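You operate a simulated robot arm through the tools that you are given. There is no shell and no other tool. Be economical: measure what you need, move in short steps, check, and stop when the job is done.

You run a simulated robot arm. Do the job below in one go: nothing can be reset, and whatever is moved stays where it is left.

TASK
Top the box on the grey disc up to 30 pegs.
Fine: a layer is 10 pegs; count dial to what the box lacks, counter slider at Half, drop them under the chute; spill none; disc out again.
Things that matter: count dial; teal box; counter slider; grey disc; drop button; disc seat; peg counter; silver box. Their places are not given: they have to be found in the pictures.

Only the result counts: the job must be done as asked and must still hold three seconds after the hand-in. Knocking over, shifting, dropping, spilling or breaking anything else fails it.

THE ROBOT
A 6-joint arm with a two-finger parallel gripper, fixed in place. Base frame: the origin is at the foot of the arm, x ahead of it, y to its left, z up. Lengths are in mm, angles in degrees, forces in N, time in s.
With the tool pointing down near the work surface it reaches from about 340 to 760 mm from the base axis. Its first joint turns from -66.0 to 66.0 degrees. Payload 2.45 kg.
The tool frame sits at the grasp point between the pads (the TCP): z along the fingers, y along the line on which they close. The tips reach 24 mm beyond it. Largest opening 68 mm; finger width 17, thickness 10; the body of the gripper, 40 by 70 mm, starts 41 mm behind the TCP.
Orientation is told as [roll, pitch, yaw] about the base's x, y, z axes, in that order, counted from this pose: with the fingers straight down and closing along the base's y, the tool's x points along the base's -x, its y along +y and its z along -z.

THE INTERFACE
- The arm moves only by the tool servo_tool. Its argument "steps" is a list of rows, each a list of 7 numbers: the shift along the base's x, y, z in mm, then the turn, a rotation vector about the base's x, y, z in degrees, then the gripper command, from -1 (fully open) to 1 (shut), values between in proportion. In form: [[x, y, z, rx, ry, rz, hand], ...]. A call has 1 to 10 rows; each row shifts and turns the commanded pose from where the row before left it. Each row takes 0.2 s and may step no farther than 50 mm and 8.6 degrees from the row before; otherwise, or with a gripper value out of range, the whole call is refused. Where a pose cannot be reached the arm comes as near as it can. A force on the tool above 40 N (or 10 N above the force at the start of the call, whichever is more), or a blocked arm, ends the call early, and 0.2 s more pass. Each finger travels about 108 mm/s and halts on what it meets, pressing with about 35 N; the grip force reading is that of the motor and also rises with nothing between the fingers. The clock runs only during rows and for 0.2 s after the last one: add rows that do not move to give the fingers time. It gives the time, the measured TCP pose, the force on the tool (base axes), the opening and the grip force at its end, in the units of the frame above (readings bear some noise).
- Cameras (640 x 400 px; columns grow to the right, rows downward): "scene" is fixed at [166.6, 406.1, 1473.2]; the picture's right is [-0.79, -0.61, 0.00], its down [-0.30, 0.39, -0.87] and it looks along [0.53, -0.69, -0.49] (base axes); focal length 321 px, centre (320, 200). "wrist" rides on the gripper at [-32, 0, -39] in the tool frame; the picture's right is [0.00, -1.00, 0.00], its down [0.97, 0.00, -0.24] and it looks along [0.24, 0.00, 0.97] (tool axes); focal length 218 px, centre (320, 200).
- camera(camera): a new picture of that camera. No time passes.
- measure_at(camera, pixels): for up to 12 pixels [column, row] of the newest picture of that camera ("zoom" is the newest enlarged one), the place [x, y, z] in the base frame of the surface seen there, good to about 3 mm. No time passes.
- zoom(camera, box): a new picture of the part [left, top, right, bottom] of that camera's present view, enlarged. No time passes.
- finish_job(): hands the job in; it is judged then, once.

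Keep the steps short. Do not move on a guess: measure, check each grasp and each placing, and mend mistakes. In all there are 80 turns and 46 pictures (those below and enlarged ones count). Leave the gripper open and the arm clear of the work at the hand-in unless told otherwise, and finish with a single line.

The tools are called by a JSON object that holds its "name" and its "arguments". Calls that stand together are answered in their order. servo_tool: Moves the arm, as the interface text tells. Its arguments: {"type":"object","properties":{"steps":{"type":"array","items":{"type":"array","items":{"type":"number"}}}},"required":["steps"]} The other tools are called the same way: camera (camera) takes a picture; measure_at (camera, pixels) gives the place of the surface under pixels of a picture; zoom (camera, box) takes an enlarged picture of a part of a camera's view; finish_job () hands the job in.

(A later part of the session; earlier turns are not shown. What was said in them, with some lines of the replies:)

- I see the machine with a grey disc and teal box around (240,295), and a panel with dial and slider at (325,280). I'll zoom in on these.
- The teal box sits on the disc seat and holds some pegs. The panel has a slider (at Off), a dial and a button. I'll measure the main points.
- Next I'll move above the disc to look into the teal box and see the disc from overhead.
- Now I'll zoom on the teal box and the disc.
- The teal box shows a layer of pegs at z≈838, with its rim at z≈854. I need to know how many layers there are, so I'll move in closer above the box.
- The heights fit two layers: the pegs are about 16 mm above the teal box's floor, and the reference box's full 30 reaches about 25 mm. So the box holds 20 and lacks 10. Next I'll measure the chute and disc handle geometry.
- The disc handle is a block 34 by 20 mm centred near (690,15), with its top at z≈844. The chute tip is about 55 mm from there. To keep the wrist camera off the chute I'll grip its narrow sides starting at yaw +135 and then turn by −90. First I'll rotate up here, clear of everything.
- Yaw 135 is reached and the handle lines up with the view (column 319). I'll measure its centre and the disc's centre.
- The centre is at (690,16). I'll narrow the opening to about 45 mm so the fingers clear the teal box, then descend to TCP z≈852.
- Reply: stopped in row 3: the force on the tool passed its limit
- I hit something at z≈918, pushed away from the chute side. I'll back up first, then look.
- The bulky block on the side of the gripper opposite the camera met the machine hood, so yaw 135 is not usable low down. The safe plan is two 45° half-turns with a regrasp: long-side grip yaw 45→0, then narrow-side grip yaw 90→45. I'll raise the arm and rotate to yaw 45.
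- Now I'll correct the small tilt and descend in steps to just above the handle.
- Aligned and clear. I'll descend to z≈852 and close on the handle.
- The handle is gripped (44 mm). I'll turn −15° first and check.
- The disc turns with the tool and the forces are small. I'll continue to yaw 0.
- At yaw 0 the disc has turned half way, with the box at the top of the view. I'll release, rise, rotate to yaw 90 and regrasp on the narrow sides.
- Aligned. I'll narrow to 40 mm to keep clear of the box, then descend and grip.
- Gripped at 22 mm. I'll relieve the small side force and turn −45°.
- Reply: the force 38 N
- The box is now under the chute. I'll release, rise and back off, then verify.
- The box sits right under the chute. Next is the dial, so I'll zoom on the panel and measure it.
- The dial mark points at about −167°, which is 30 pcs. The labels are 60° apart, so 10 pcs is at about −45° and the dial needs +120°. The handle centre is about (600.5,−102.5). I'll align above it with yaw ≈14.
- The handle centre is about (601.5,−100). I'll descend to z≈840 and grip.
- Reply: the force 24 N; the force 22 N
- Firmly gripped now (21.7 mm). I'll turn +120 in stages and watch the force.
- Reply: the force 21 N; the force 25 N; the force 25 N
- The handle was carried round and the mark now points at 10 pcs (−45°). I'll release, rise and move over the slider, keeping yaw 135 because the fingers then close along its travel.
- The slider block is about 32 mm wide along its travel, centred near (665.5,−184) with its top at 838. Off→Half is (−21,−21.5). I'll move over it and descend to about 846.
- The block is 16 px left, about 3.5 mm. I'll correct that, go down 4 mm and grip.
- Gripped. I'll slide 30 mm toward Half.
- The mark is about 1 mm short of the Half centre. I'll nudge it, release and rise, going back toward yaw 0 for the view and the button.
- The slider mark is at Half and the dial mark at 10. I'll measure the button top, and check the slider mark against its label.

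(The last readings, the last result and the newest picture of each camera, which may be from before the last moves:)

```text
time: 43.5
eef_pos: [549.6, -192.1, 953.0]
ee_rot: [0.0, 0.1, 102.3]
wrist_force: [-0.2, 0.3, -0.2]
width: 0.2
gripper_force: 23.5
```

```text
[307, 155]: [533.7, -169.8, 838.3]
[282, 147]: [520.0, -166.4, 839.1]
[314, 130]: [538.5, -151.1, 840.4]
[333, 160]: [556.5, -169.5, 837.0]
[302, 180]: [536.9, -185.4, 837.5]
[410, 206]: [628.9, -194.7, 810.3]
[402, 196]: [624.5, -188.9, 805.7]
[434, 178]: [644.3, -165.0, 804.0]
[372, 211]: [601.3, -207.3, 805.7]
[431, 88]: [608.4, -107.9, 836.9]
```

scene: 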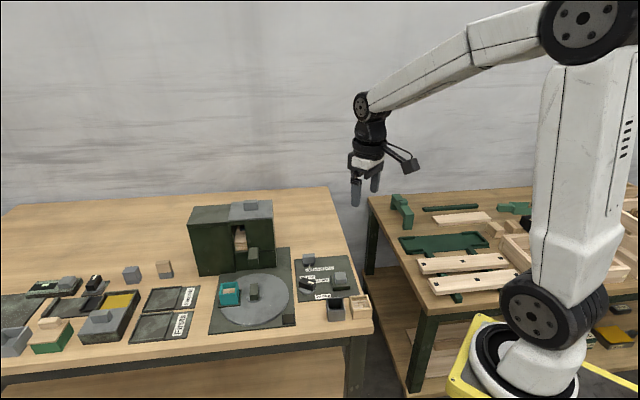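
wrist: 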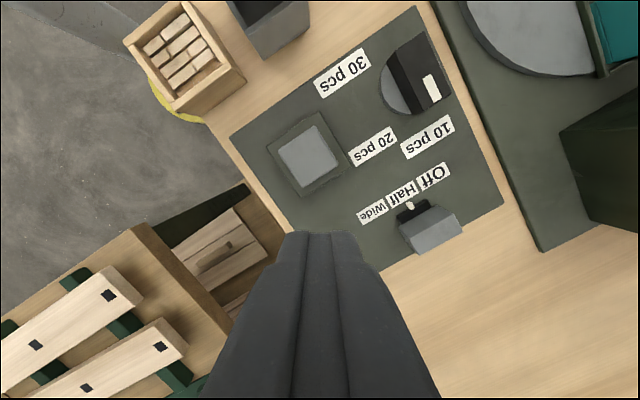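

The slider is at Half (634→635 along the line). Button centre is about (537,−168.5), top z≈838.5. I'll move over it with shut fingers and come down to just above.

{"name": "servo_tool", "arguments": {"steps": [[-6, 12, -20, 0, 0, 0, 1], [-6, 11, -20, 0, 0, 0, 1], [0, 0, -25, 0, 0, 0, 1], [0, 0, -16, 0, 0, 0, 1], [0, 0, 0, 0, 0, 0, 1]]}}

```text
time: 44.7
eef_pos: [539.7, -168.6, 872.2]
ee_rot: [0.1, 0.0, 102.5]
wrist_force: [0.3, -0.2, 0.4]
width: 0.1
gripper_force: 23.3
```

Now a single slow press.

{"name": "servo_tool", "arguments": {"steps": [[0, 0, -6, 0, 0, 0, 1], [0, 0, -3, 0, 0, 0, 1], [0, 0, -2, 0, 0, 0, 1], [0, 0, -2, 0, 0, 0, 1], [0, 0, -2, 0, 0, 0, 1]]}}

{"name": "zoom", "arguments": {"camera": "scene", "box": [200, 200, 310, 330]}}

```text
time: 45.9
eef_pos: [540.6, -169.2, 857.3]
ee_rot: [0.0, 0.1, 102.5]
wrist_force: [-0.7, -1.4, 1.0]
width: 0.1
gripper_force: 23.6
```

```text
3.08 times, centred on (255, 265) of scene
```

zoom: 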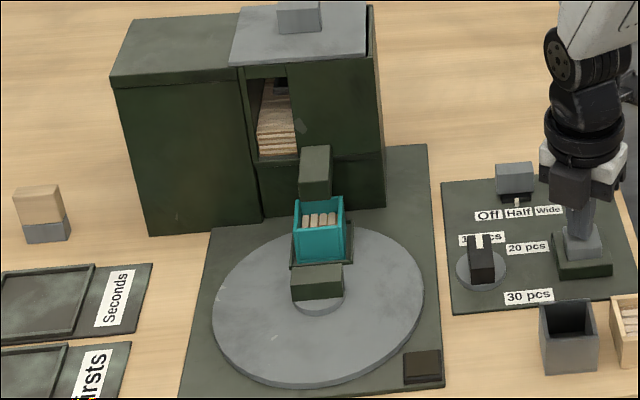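

Little force yet and no drop seen. I'll continue pressing.

{"name": "servo_tool", "arguments": {"steps": [[0, 0, -1.5, 0, 0, 0, 1], [0, 0, -1.5, 0, 0, 0, 1], [0, 0, -1.5, 0, 0, 0, 1], [0, 0, 0, 0, 0, 0, 1]]}}

{"name": "measure_at", "arguments": {"camera": "scene", "pixels": [[254, 271], [258, 271]]}}

```text
time: 46.9
eef_pos: [539.5, -169.1, 854.1]
ee_rot: [-0.1, 0.1, 102.5]
wrist_force: [1.4, 0.1, 1.9]
width: 0.0
gripper_force: 23.8
```

```text
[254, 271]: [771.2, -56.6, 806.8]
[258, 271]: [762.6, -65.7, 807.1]
```

{"name": "servo_tool", "arguments": {"steps": [[0, 0, -1.5, 0, 0, 0, 1], [0, 0, -1.5, 0, 0, 0, 1], [0, 0, -1.5, 0, 0, 0, 1], [0, 0, -1.5, 0, 0, 0, 1], [0, 0, 0, 0, 0, 0, 1]]}}

```text
time: 48.1
eef_pos: [538.6, -168.8, 848.8]
ee_rot: [0.0, 0.1, 102.5]
wrist_force: [-8.5, 1.0, 30.4]
width: 0.1
gripper_force: 23.5
```

The button has bottomed out (30 N). I'll check the box.

{"name": "zoom", "arguments": {"camera": "scene", "box": [230, 240, 280, 300]}}

{"name": "measure_at", "arguments": {"camera": "zoom", "pixels": [[320, 160], [300, 160], [340, 160]]}}

```text
6.67 times, centred on (255, 270) of scene
```

zoom: 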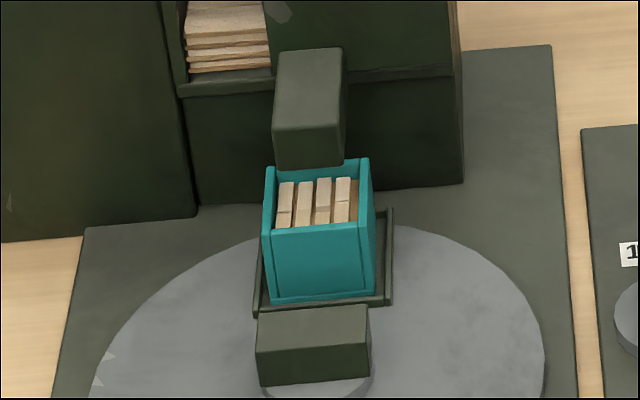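

```text
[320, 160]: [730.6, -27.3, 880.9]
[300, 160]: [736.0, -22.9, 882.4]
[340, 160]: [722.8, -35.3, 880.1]
```

{"name": "measure_at", "arguments": {"camera": "zoom", "pixels": [[287, 195], [305, 195], [323, 195], [341, 195], [287, 215], [305, 212], [320, 240], [265, 200]]}}

```text
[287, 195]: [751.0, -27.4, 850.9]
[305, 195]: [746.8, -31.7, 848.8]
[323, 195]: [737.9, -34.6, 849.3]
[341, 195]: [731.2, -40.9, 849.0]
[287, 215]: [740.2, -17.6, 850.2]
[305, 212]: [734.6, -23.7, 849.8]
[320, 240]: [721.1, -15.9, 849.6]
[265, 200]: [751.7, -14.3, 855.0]
```

The pegs rose from z≈838 to z≈850, which matches the reference box's full level below its rim. Nothing spilled. I'll lift off and go back above the disc handle, rotating to yaw 45.

{"name": "servo_tool", "arguments": {"steps": [[0, 0, 10, 0, 0, 0, 1], [0, 0, 45, 0, 0, 0, 1], [0, 0, 48, 0, 0, -8.2, 0], [10, 40, 0, 0, 0, -8.2, -0.2], [20, 40, 0, 0, 0, -8.2, -0.2], [30, 38, 0, 0, 0, -8.2, -0.2], [30, 38, 0, 0, 0, -8.2, -0.2], [30, 30, 0, 0, 0, -8.2, -0.2], [30.4, 0, 0, 0, 0, -8.2, -0.2], [0, 0, 0, 0, 0, 0, -0.2]]}}

{"name": "camera", "arguments": {"camera": "wrist"}}

```text
time: 50.3
eef_pos: [692.7, 14.9, 954.5]
ee_rot: [0.1, 0.1, 45.0]
wrist_force: [-0.4, 0.1, 1.2]
width: 40.7
gripper_force: 0.0
```

```text
7 pictures are left
```

wrist: 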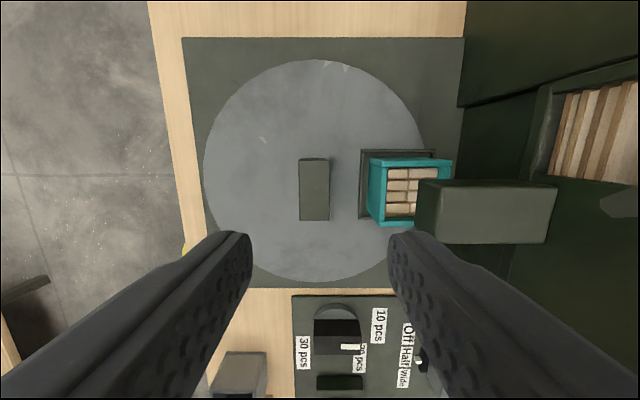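

I'll shift slightly to the pivot (690,17.4), descend and grip the handle.

{"name": "servo_tool", "arguments": {"steps": [[-2.7, 2.5, -20, 0, 0, 0, -0.2], [0, 0, -30, 0, 0, 0, -0.2], [0, 0, -30, 0, 0, 0, -0.2], [0, 0, -14, 0, 0, 0, -0.2], [0, 0, -8, 0, 0, 0, -0.2], [0, 0, 0, 0, 0, 0, -0.2], [0, 0, 0, 0, 0, 0, 0.7], [0, 0, 0, 0, 0, 0, 0.7], [0, 0, 0, 0, 0, 0, 0.7]]}}

```text
time: 52.3
eef_pos: [688.0, 17.3, 850.9]
ee_rot: [-0.2, -0.1, 45.0]
wrist_force: [18.5, -15.6, -12.0]
width: 21.4
gripper_force: 38.9
```

Gripped. I'll relieve the side force and turn gently +45°.

{"name": "servo_tool", "arguments": {"steps": [[0.9, -0.9, 0, 0, 0, 3, 0.7], [0, 0, 0, 0, 0, 4.5, 0.7], [0, 0, 0, 0, 0, 4.5, 0.7], [0, 0, 0, 0, 0, 4.5, 0.7], [0, 0, 0, 0, 0, 4.5, 0.7], [0, 0, 0, 0, 0, 4.5, 0.7], [0, 0, 0, 0, 0, 4.5, 0.7], [0, 0, 0, 0, 0, 4.5, 0.7], [0, 0, 0, 0, 0, 4.5, 0.7], [0, 0, 0, 0, 0, 6, 0.7]]}}

```text
time: 54.5
eef_pos: [689.9, 16.8, 849.7]
ee_rot: [-0.4, 0.2, 90.1]
wrist_force: [5.5, -22.3, 22.3]
width: 22.0
gripper_force: 39.1
```

Turned to yaw 90. I'll release, rise, rotate to yaw 0, then regrasp across the long ends.

{"name": "servo_tool", "arguments": {"steps": [[0, 0, 0, 0, 0, 0, -0.2], [0, 0, 0, 0, 0, 0, -0.2], [0, 0, 25, 0, 0, 0, -0.2], [0, 0, 27, 0, 0, 0, -0.5], [0, 0, 0, 0, 0, -8.2, -0.5], [0, 0, 0, 0, 0, -8.2, -0.5], [0, 0, 0, 0, 0, -8.2, -0.5], [0, 0, 0, 0, 0, -8.2, -0.5], [0, 0, 0, 0, 0, -8.2, -0.5]]}}

{"name": "servo_tool", "arguments": {"steps": [[0, 0, 0, 0, 0, -8.2, -0.5], [0, 0, 0, 0, 0, -8.2, -0.5], [0, 0, 0, 0, 0, -8.2, -0.5], [0, 0, 0, 0, 0, -8.2, -0.5], [0, 0, 0, 0, 0, -8.2, -0.5], [0, 0, 0, 0, 0, -8, -0.5], [0, 0, 0, 0, 0, 0, -0.5]]}}

{"name": "camera", "arguments": {"camera": "wrist"}}

```text
time: 56.5
eef_pos: [687.7, 18.6, 900.5]
ee_rot: [0.0, 0.1, 48.9]
wrist_force: [-0.2, 0.7, 0.3]
width: 51.2
gripper_force: 0.0
```

```text
time: 58.1
eef_pos: [687.9, 19.5, 899.7]
ee_rot: [-0.1, 0.1, 0.0]
wrist_force: [-0.4, -0.4, -0.1]
width: 50.8
gripper_force: 0.1
```

```text
6 pictures are left
```

wrist: 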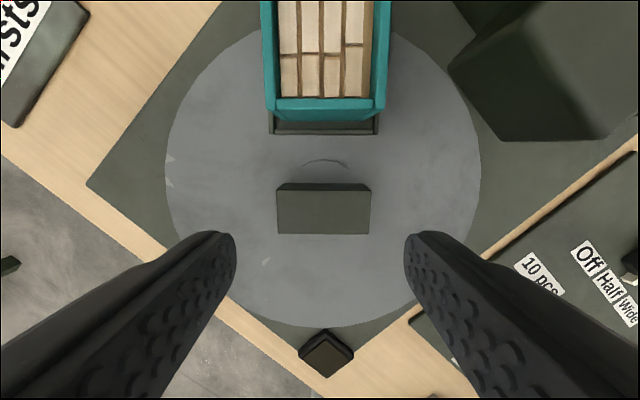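

Aligned. I'll descend and grip the long ends.

{"name": "servo_tool", "arguments": {"steps": [[1.3, -1.6, -20, 0, 0, 0, -0.5], [0, 0, -20, 0, 0, 0, -0.5], [0, 0, -7, 0, 0, 0, -0.5], [0, 0, 0, 0, 0, 0, -0.5], [0, 0, 0, 0, 0, 0, 0.3], [0, 0, 0, 0, 0, 0, 0.3], [0, 0, 0, 0, 0, 0, 0.3]]}}

```text
time: 59.7
eef_pos: [688.6, 17.4, 853.0]
ee_rot: [0.0, 0.1, 0.1]
wrist_force: [1.4, 0.7, -3.6]
width: 43.9
gripper_force: 44.9
```

Gripped (43.9 mm). I'll turn +45°.

{"name": "servo_tool", "arguments": {"steps": [[0, 0, 0, 0, 0, 3, 0.3], [0, 0, 0, 0, 0, 4.5, 0.3], [0, 0, 0, 0, 0, 4.5, 0.3], [0, 0, 0, 0, 0, 4.5, 0.3], [0, 0, 0, 0, 0, 4.5, 0.3], [0, 0, 0, 0, 0, 4.5, 0.3], [0, 0, 0, 0, 0, 4.5, 0.3], [0, 0, 0, 0, 0, 5, 0.3], [0, 0, 0, 0, 0, 5, 0.3], [0, 0, 0, 0, 0, 5.2, 0.3]]}}

```text
time: 61.9
eef_pos: [689.1, 17.6, 854.0]
ee_rot: [0.0, 0.1, 45.3]
wrist_force: [-18.6, -0.5, 12.0]
width: 43.9
gripper_force: 45.1
```

The disc is back out. I'll release, rise straight up, move clear toward the base and check.

{"name": "servo_tool", "arguments": {"steps": [[0, 0, 0, 0, 0, 0, -0.5], [0, 0, 0, 0, 0, 0, -0.5], [0, 0, 25, 0, 0, 0, -0.5], [0, 0, 45, 0, 0, 0, -1], [0, 0, 48, 0, 0, -8, -1], [-30, 0, 35, 0, 0, -8, -1], [-40, -5, 20, 0, 0, -8, -1], [-20, 0, 0, 0, 0, -8, -1], [0, 0, 0, 0, 0, -8, -1], [0, 0, 0, 0, 0, -5, -1]]}}

{"name": "camera", "arguments": {"camera": "wrist"}}

{"name": "zoom", "arguments": {"camera": "scene", "box": [190, 190, 370, 340]}}

```text
time: 64.1
eef_pos: [597.6, 11.7, 1026.8]
ee_rot: [0.0, 0.1, 0.2]
wrist_force: [-0.1, -1.1, 0.8]
width: 68.0
gripper_force: 0.1
```

```text
5 pictures are left
```

wrist: 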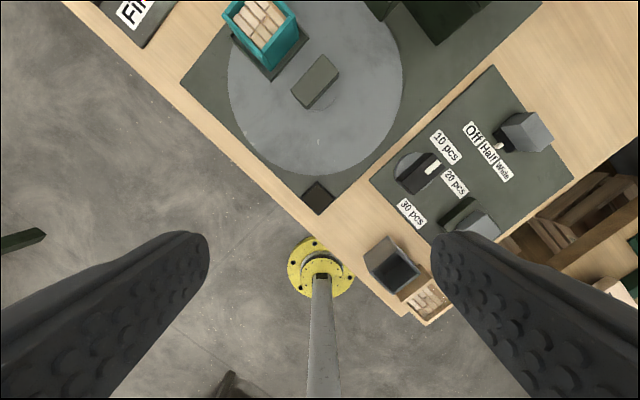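

```text
2.67 times, centred on (280, 265) of scene
```

zoom: 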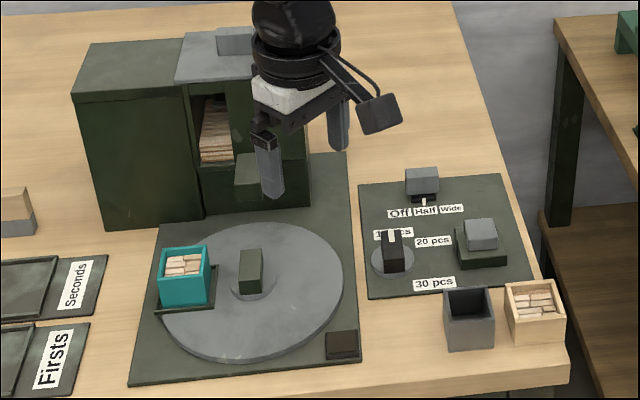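

The disc is out and the box looks as full as the reference. I'll measure the levels one last time.

{"name": "zoom", "arguments": {"camera": "wrist", "box": [200, 0, 340, 110]}}

{"name": "measure_at", "arguments": {"camera": "wrist", "pixels": [[255, 18], [262, 30], [245, 12], [296, 32], [268, 66], [423, 298], [430, 305]]}}

```text
3.64 times, centred on (270, 55) of wrist
```

zoom: 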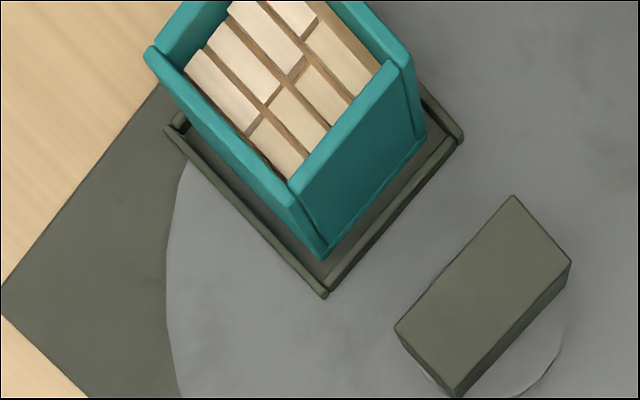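

```text
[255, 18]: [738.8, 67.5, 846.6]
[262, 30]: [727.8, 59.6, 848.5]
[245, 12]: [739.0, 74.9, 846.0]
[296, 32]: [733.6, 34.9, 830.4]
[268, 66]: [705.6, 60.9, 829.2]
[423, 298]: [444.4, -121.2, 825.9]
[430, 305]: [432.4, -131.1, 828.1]
```

The peg level is about 7 mm below the rim, the same as the full reference box. The disc is out, nothing has spilled, and the gripper is open and clear. I'm handing in.

{"name": "finish_job", "arguments": {}}

```text
The job is handed in.
```

The teal box is topped up with one 10-peg drop to 30, judging by its fill level against the full box next to it, with the dial at 10, the slider at Half, no spill seen and the disc turned back out.
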